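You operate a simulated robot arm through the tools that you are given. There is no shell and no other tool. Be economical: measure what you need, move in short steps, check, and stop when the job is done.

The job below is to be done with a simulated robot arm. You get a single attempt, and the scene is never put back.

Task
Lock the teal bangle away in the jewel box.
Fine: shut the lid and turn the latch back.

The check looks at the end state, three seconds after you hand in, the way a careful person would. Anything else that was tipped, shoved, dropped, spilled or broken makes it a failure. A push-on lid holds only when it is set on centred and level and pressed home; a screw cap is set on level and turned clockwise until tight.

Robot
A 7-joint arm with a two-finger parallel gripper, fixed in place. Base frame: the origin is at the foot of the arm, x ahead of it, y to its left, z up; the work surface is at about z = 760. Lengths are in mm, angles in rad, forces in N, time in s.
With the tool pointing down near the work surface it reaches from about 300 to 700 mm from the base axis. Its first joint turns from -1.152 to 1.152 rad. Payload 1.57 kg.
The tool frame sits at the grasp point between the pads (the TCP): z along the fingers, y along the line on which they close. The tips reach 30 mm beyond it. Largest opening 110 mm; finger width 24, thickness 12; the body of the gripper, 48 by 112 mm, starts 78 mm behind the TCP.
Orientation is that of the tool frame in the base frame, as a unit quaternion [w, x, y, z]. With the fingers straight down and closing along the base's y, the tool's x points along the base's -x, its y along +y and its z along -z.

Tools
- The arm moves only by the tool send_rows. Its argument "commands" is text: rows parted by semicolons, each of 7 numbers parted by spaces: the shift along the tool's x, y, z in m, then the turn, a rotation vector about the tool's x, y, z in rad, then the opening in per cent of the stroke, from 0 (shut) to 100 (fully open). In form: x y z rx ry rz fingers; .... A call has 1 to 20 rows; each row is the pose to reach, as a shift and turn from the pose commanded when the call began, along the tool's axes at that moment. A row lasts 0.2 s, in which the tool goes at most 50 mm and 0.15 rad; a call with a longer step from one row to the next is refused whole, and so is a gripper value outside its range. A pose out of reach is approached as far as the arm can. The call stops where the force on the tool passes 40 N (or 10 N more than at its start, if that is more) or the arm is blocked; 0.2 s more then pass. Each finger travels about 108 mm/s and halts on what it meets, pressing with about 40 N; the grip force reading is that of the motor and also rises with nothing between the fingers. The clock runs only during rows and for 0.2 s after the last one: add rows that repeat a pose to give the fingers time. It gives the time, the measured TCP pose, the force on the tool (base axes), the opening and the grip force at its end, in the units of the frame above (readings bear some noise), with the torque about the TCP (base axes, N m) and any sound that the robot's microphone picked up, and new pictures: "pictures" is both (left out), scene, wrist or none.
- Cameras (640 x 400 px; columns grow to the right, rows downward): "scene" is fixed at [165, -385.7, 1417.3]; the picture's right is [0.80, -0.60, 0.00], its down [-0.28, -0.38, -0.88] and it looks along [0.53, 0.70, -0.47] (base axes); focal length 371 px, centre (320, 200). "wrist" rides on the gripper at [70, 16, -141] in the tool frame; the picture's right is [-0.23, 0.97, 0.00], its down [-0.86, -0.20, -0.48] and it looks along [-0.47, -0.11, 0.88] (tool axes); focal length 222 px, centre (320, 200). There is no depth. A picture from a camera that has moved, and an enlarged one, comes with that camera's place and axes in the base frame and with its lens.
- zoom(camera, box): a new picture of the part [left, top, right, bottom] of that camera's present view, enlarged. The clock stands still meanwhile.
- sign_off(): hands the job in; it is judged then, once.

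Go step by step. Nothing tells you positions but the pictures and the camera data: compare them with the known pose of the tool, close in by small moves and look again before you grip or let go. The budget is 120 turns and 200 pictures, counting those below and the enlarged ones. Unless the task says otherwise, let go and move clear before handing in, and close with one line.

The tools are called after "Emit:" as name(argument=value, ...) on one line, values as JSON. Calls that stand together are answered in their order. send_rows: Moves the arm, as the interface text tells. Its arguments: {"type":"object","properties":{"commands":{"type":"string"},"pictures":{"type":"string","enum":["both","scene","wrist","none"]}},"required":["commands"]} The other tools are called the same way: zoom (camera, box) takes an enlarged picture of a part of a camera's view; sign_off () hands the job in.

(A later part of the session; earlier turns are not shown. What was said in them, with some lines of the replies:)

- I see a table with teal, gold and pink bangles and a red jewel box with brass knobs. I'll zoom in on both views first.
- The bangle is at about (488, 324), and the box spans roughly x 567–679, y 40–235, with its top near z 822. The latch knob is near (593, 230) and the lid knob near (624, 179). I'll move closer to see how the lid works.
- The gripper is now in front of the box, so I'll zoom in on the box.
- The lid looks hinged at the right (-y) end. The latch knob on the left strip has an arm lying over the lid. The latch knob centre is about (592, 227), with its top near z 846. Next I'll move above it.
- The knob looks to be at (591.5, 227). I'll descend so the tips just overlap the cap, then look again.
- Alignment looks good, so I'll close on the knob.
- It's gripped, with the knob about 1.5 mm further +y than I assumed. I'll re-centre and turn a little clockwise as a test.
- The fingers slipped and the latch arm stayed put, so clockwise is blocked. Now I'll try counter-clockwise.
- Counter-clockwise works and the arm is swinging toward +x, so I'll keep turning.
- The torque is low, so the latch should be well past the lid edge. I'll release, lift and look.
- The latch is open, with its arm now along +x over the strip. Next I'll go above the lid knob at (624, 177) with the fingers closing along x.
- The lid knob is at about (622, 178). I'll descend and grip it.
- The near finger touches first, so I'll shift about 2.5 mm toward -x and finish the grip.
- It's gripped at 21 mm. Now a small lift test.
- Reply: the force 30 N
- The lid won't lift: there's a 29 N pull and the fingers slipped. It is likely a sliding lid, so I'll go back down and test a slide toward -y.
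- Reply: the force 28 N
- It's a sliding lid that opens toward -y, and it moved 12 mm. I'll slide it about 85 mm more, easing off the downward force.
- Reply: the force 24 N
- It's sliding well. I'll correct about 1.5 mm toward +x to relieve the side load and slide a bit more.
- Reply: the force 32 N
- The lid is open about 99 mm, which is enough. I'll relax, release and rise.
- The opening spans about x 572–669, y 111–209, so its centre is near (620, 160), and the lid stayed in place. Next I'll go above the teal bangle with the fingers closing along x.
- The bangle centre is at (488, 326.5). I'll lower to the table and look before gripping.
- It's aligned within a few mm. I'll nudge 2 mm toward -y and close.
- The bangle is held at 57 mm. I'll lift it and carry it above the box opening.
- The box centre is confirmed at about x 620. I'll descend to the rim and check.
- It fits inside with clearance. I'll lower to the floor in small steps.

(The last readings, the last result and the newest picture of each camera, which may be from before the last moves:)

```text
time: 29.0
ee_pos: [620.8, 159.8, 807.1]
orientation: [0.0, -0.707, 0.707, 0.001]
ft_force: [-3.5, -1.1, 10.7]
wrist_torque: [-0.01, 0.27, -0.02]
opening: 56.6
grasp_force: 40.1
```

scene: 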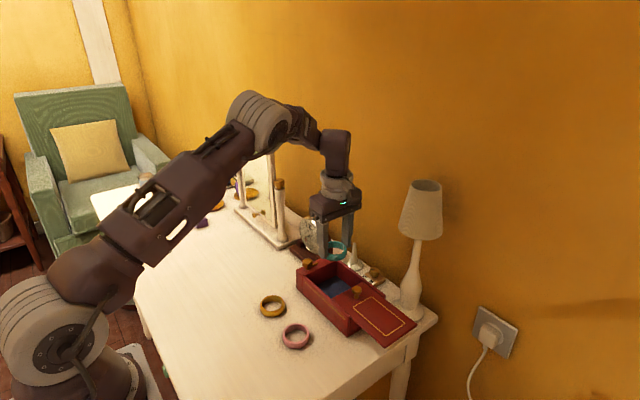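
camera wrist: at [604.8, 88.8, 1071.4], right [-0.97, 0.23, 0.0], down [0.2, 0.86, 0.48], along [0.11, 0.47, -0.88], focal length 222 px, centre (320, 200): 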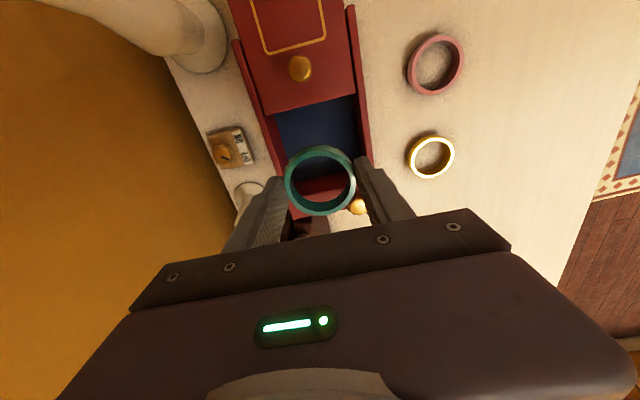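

It touched the floor with about 11 N, so I'll release by opening slightly and lift out.

Emit:
send_rows(commands="0 0 -0.001 0 0 0 57;0 0 -0.001 0 0 0 57;0 0 -0.02 0 0 0 57;0 0 -0.06 0 0 0 57;0 0 -0.11 0 0 0 57;0 0 -0.11 0 0 0 57", pictures="none")

Emit:
zoom(camera="scene", box=[285, 210, 425, 340])

Emit:
zoom(camera="wrist", box=[200, 40, 460, 220])

```text
time: 30.4
ee_pos: [620.7, 158.7, 915.8]
orientation: [0.0, 0.708, -0.706, 0.0]
ft_force: [-0.2, 0.0, -1.0]
wrist_torque: [-0.03, -0.04, 0.01]
opening: 62.6
grasp_force: 0.1
```

```text
3.08 times, centred on (355, 275) of scene
camera zoom: at [165.0, -385.7, 1417.3], right [0.8, -0.6, 0.0], down [-0.28, -0.38, -0.88], along [0.53, 0.7, -0.47], focal length 1143 px, centre (212, -31)
```

zoom: 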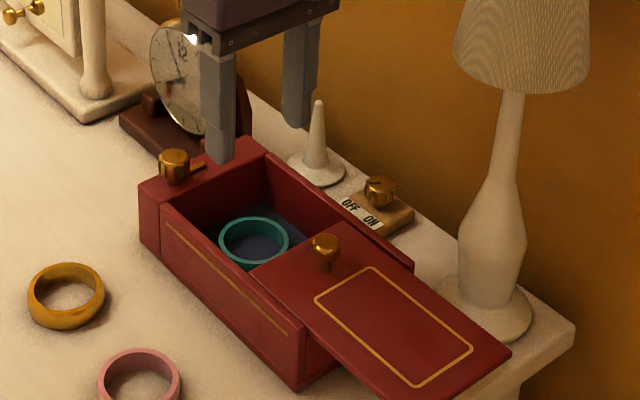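

```text
2.22 times, centred on (330, 130) of wrist
camera zoom: at [605.9, 89.3, 1059.5], right [-0.97, 0.23, 0.0], down [0.2, 0.85, 0.48], along [0.11, 0.47, -0.88], focal length 494 px, centre (298, 356)
```

zoom: 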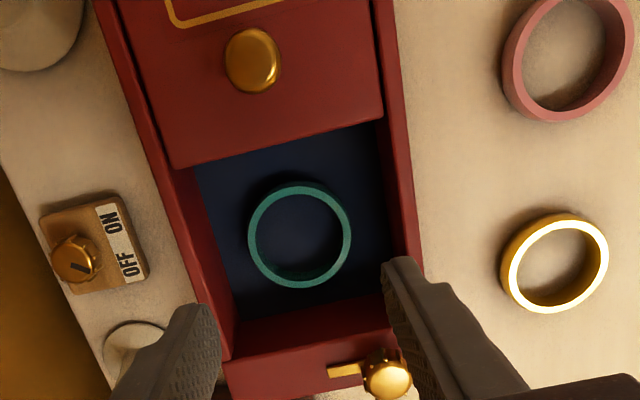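

The bangle lies flat inside. Next I'll go back to the lid knob at about (619.5, 79).

Emit:
send_rows(commands="0.03 0.001 0 0 0 0 50;0.06 0.001 0 0 0 0 45;0.08 0.001 0 0 0 0 45;0.08 0.001 0.03 0 0 0 45;0.08 0.001 0.03 0 0 0 45", pictures="none")

Emit:
zoom(camera="scene", box=[285, 210, 425, 340])

Emit:
zoom(camera="wrist", box=[200, 40, 460, 220])

```text
time: 31.6
ee_pos: [619.7, 79.9, 885.9]
orientation: [0.0, 0.707, -0.707, 0.0]
ft_force: [0.0, -0.1, 0.0]
wrist_torque: [0.02, 0.02, 0.02]
opening: 49.8
grasp_force: 0.0
```

```text
3.08 times, centred on (355, 275) of scene
camera zoom: at [165.0, -385.7, 1417.3], right [0.8, -0.6, 0.0], down [-0.28, -0.38, -0.88], along [0.53, 0.7, -0.47], focal length 1143 px, centre (212, -31)
```

zoom: 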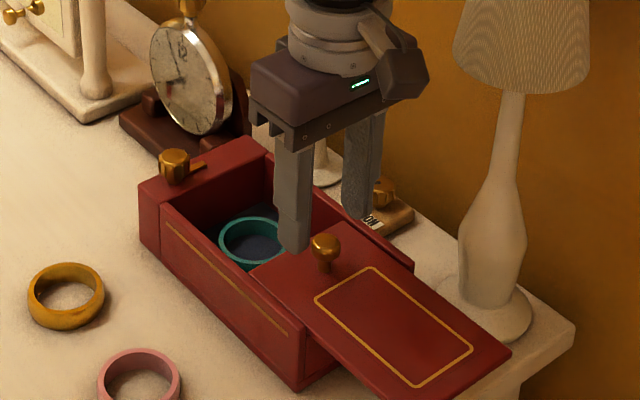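

```text
2.22 times, centred on (330, 130) of wrist
camera zoom: at [603.6, 8.7, 1028.5], right [-0.97, 0.23, 0.0], down [0.2, 0.86, 0.48], along [0.11, 0.47, -0.88], focal length 494 px, centre (298, 356)
```

zoom: 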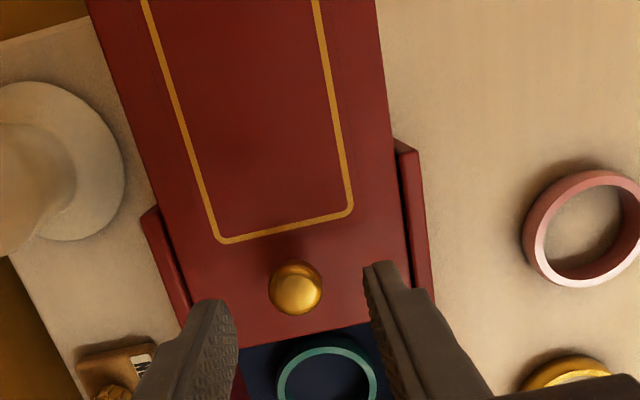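

It's aligned. I'll descend, grip and check force.

Emit:
send_rows(commands="0.001 0 0.015 0 0 0 45;0.001 0 0.03 0 0 0 45;0.001 0 0.03 0 0 0 15;0.001 0 0.03 0 0 0 10;0.001 0 0.03 0 0 0 10;0.001 0 0.03 0 0 0 10", pictures="none")

```text
time: 33.0
ee_pos: [619.8, 78.3, 856.0]
orientation: [0.0, 0.707, -0.707, 0.0]
ft_force: [3.6, -0.6, -2.2]
wrist_torque: [0.08, -0.06, 0.02]
opening: 21.2
grasp_force: 34.5
```

Gripped cleanly. I'll slide the lid back toward +y, stopping near closed.

Emit:
send_rows(commands="-0.01 0 0 0 0 0 10;-0.02 0 0 0 0 0 10;-0.03 0 0 0 0 0 10;-0.04 0 0 0 0 0 10;-0.05 0 0 0 0 0 10;-0.06 0 0 0 0 0 10;-0.07 0 0 0 0 0 10;-0.08 0 0 0 0 0 10;-0.09 0 0 0 0 0 10;-0.09 0 0 0 0 0 10", pictures="none")

Emit:
zoom(camera="scene", box=[285, 210, 425, 340])

```text
time: 35.2
ee_pos: [618.9, 168.4, 855.2]
orientation: [0.0, -0.707, 0.708, 0.0]
ft_force: [8.1, 0.5, -19.7]
wrist_torque: [-0.33, -0.07, -0.02]
opening: 21.1
grasp_force: 34.0
```

```text
3.08 times, centred on (355, 275) of scene
camera zoom: at [165.6, -385.6, 1417.3], right [0.8, -0.6, 0.0], down [-0.28, -0.38, -0.88], along [0.53, 0.7, -0.47], focal length 1143 px, centre (212, -31)
```

zoom: 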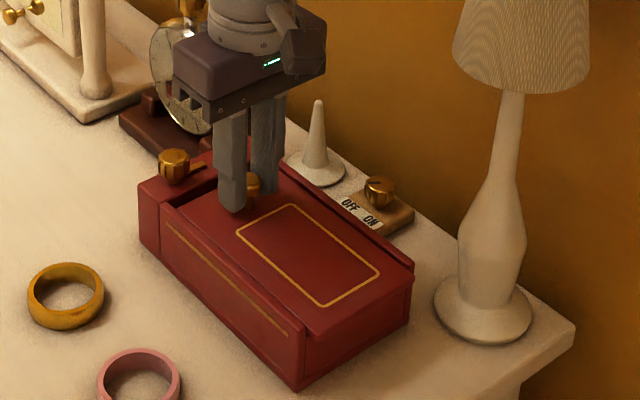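

The lid is about 9 mm from closed. I'll push in gently until it stops.

Emit:
send_rows(commands="-0.003 0 0.001 0 0 0 10;-0.006 0 0.001 0 0 0 10;-0.008 0 0.001 0 0 0 10;-0.010 0 0.001 0 0 0 10;-0.0115 0 0.001 0 0 0 10", pictures="none")

Emit:
zoom(camera="scene", box=[285, 210, 425, 340])

```text
time: 36.4
ee_pos: [619.9, 178.7, 856.3]
orientation: [-0.002, -0.707, 0.707, -0.001]
ft_force: [-7.3, -16.1, 14.6]
wrist_torque: [0.23, 0.17, -0.05]
opening: 21.0
grasp_force: 34.2
```

```text
3.08 times, centred on (355, 275) of scene
camera zoom: at [164.5, -386.2, 1417.2], right [0.8, -0.6, 0.0], down [-0.28, -0.37, -0.88], along [0.53, 0.7, -0.47], focal length 1143 px, centre (212, -31)
```

zoom: 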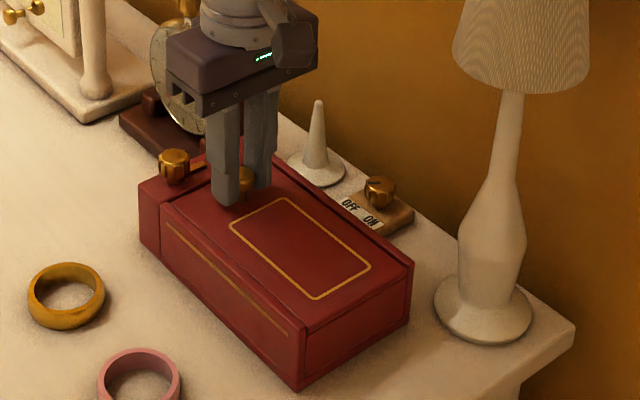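

The lid is fully closed against its stop. I'll release, rise and return above the latch knob.

Emit:
send_rows(commands="0.001 0 0 0 0 0 10;0.001 0 0 0 0 0 45;0.001 0 0 0 0 0 45;0.001 0 -0.035 0 0 0 45;0.001 0 -0.06 0 0 0 45;-0.025 0.015 -0.06 0 0 0.11 45;-0.05 0.0295 -0.06 0 0 0.221 45;-0.05 0.0295 -0.06 0 0 0.221 45")

Emit:
zoom(camera="scene", box=[285, 210, 425, 340])

Emit:
zoom(camera="wrist", box=[200, 40, 460, 220])

```text
time: 38.2
ee_pos: [589.6, 230.3, 915.4]
orientation: [0.001, -0.625, 0.781, 0.0]
ft_force: [-0.5, -0.4, 0.5]
wrist_torque: [0.0, -0.02, -0.01]
opening: 49.3
grasp_force: 0.1
camera wrist: at [559.5, 165.2, 1057.7], right [-0.9, 0.44, 0.0], down [0.38, 0.79, 0.48], along [0.21, 0.43, -0.88], focal length 222 px, centre (320, 200)
```

scene: 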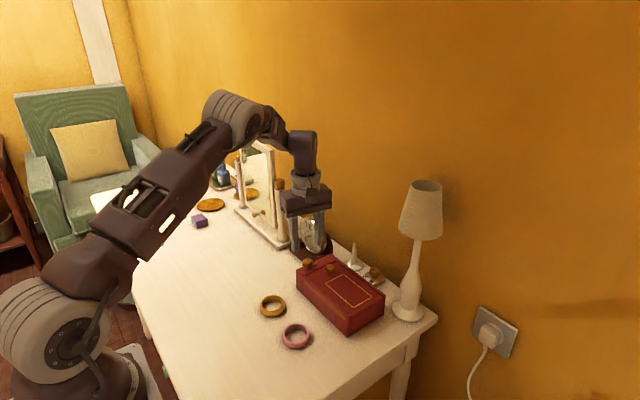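
wrist: 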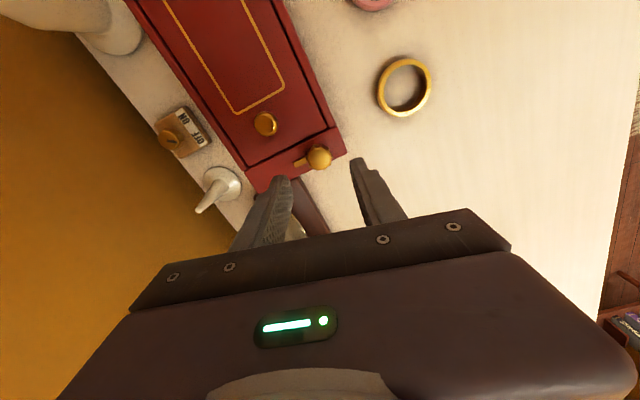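

```text
3.08 times, centred on (355, 275) of scene
camera zoom: at [165.0, -385.7, 1417.3], right [0.8, -0.6, 0.0], down [-0.28, -0.38, -0.88], along [0.53, 0.7, -0.47], focal length 1143 px, centre (212, -31)
```

zoom: 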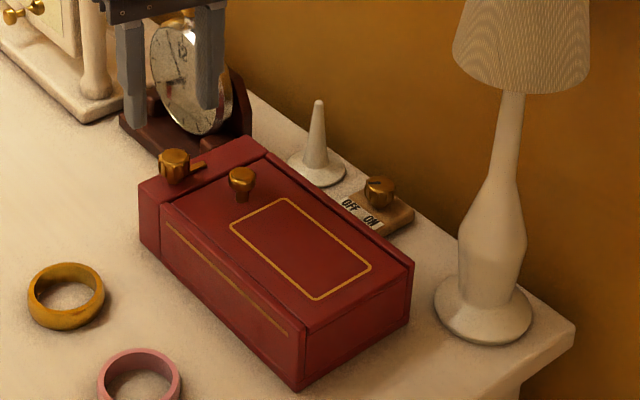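

```text
2.22 times, centred on (330, 130) of wrist
camera zoom: at [559.5, 165.2, 1057.7], right [-0.9, 0.44, 0.0], down [0.38, 0.79, 0.48], along [0.21, 0.43, -0.88], focal length 494 px, centre (298, 356)
```

zoom: 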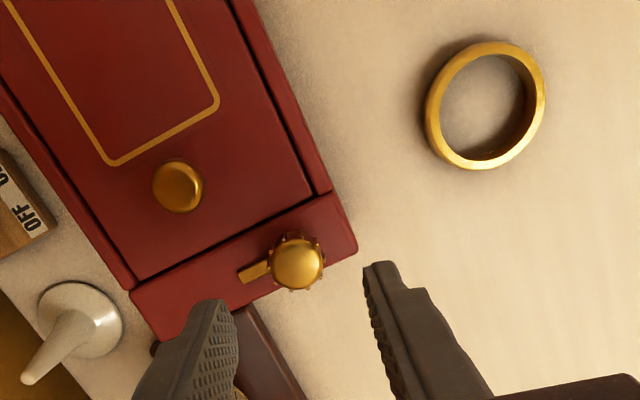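

The latch knob is right below. I'll descend and grip it.

Emit:
send_rows(commands="0.001 0 0.025 0 0 0 45;0.001 0 0.05 0 0 0 45;0.001 0 0.0535 0 0 0 45;0.001 0 0.0535 0 0 0 20;0.001 0 0.0535 0 0 0 15;0.001 0 0.0535 0 0 0 15", pictures="none")

Emit:
zoom(camera="scene", box=[280, 220, 360, 290])

```text
time: 39.6
ee_pos: [592.3, 228.8, 860.7]
orientation: [0.001, -0.625, 0.78, 0.001]
ft_force: [-0.9, 0.2, -3.7]
wrist_torque: [-0.16, -0.03, 0.04]
opening: 25.4
grasp_force: 36.9
```

```text
5.71 times, centred on (320, 255) of scene
camera zoom: at [165.0, -385.7, 1417.3], right [0.8, -0.6, 0.0], down [-0.28, -0.38, -0.88], along [0.53, 0.7, -0.47], focal length 2122 px, centre (320, -114)
```

zoom: 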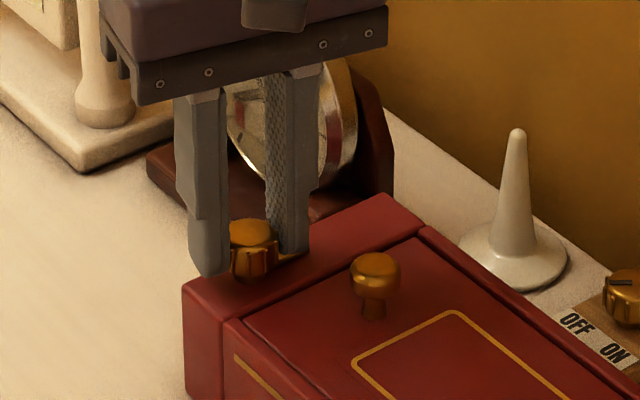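

Now I'll turn clockwise about 1.6 rad, back to the stop.

Emit:
send_rows(commands="0 0 0 0 0 0.12 15;0 0 0 0 0 0.24 15;0 0 0 0 0 0.36 15;0 0 0 0 0 0.48 15;0 0 0 0 0 0.6 15;0 0 0 0 0 0.72 15;0 0 0 0 0 0.84 15;0 0 0 0 0 0.96 15;0 0 0 0 0 1.08 15;0 0 0 0 0 1.2 15;0 0 0 0 0 1.32 15;0 0 0 0 0 1.44 15;0 0 0 0 0 1.56 15;0 0 0 0 0 1.62 15", pictures="none")

Emit:
zoom(camera="scene", box=[280, 220, 360, 290])

```text
time: 42.6
ee_pos: [589.6, 228.0, 861.9]
orientation: [0.0, 0.135, 0.991, 0.0]
ft_force: [6.1, -11.8, -0.3]
wrist_torque: [-0.38, -0.47, 0.46]
opening: 25.3
grasp_force: 36.2
```

```text
5.71 times, centred on (320, 255) of scene
camera zoom: at [165.1, -386.0, 1417.2], right [0.8, -0.6, 0.0], down [-0.28, -0.37, -0.88], along [0.53, 0.7, -0.47], focal length 2122 px, centre (320, -114)
```

zoom: 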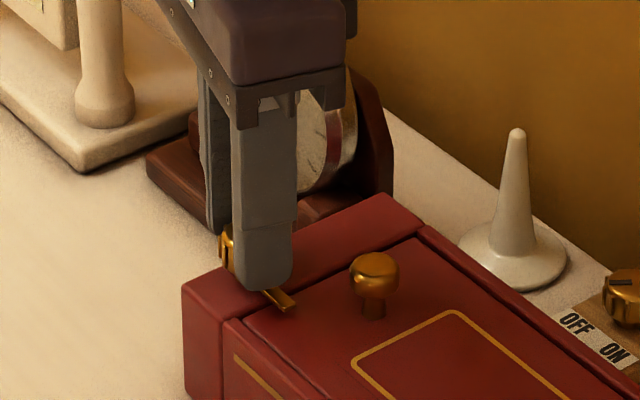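

The arm is back over the lid at its stop, with torque against it. I'll release, rise and inspect.

Emit:
send_rows(commands="0 0 0 0 0 0 45;0 0 0 0 0 0 45;0 0 -0.04 0 0 0 45;0 0 -0.085 0 0 0 45;0.04 0 -0.12 0 0 0 45;0.08 0 -0.15 0 0 0 45;0.12 0 -0.17 0 0 0 45;0.12 0 -0.17 0 0 0 45")

Emit:
zoom(camera="scene", box=[230, 210, 430, 350])

Emit:
zoom(camera="scene", box=[285, 240, 365, 300])

```text
refused: row 5 steps farther than a row can; nothing moved
```

```text
2.86 times, centred on (330, 280) of scene
camera zoom: at [165.1, -386.0, 1417.2], right [0.8, -0.6, 0.0], down [-0.28, -0.37, -0.88], along [0.53, 0.7, -0.47], focal length 1061 px, centre (291, -29)
```

zoom: 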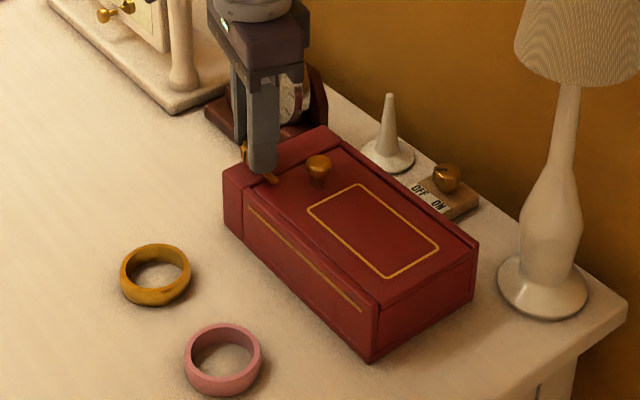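

```text
6.67 times, centred on (325, 270) of scene
camera zoom: at [165.1, -386.0, 1417.2], right [0.8, -0.6, 0.0], down [-0.28, -0.37, -0.88], along [0.53, 0.7, -0.47], focal length 2476 px, centre (287, -267)
```

zoom: 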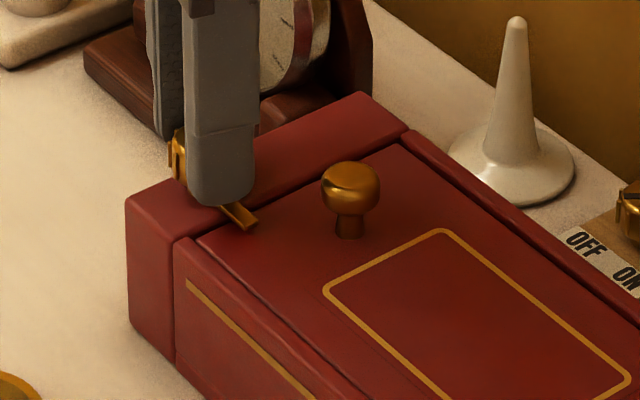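

One step was too long, so I'll repeat the release and retreat with shorter steps.

Emit:
send_rows(commands="0 0 0 0 0 0 45;0 0 0 0 0 0 45;0 0 -0.04 0 0 0 45;0 0 -0.08 0 0 0 45;0.03 0 -0.11 0 0 0 45;0.06 0 -0.14 0 0 0 45;0.09 0 -0.17 0 0 0 45;0.12 0 -0.18 0 0 0 45;0.12 0 -0.18 0 0 0 45")

Emit:
zoom(camera="scene", box=[285, 230, 385, 310])

```text
time: 44.6
ee_pos: [473.7, 260.9, 1041.4]
orientation: [-0.001, 0.135, 0.991, -0.001]
ft_force: [-0.9, 0.1, -0.1]
wrist_torque: [0.02, 0.01, 0.01]
opening: 49.6
grasp_force: 0.1
camera wrist: at [411.4, 294.9, 1185.2], right [0.48, 0.88, 0.0], down [0.77, -0.42, 0.48], along [0.42, -0.23, -0.88], focal length 222 px, centre (320, 200)
```

scene: 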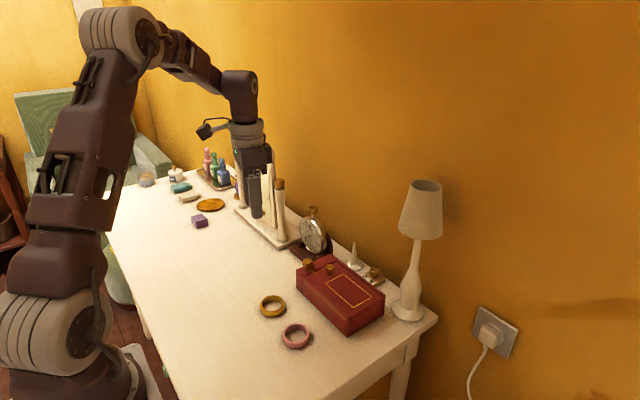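
wrist: 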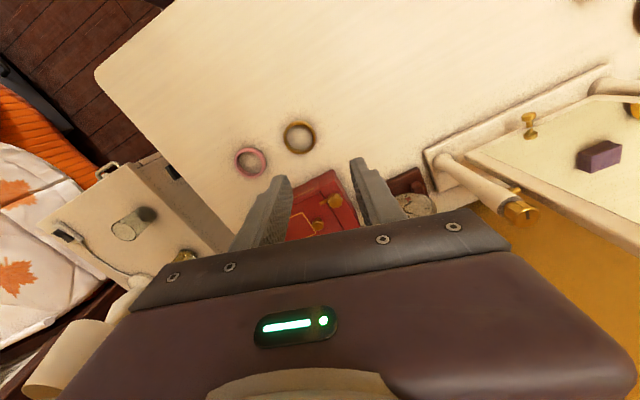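

```text
5.00 times, centred on (335, 270) of scene
camera zoom: at [165.0, -385.7, 1417.3], right [0.8, -0.6, 0.0], down [-0.28, -0.38, -0.88], along [0.53, 0.7, -0.47], focal length 1857 px, centre (245, -150)
```

zoom: 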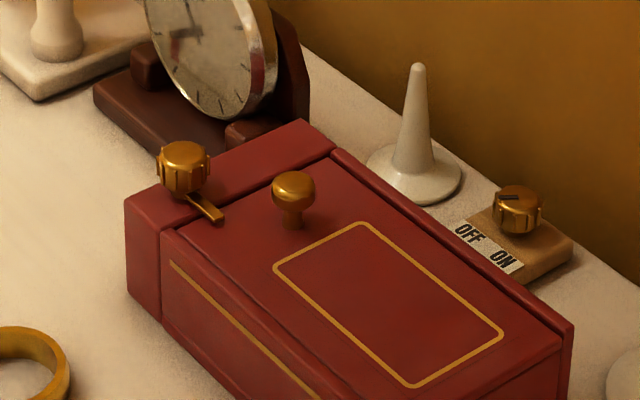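

The lid is shut, the latch arm is back over it as at the start, nothing else has moved, and the arm is clear. I'm handing in.

Emit:
sign_off()

```text
The job is handed in.
```

The teal bangle is in the jewel box, with the lid slid fully shut and the latch turned back over it.
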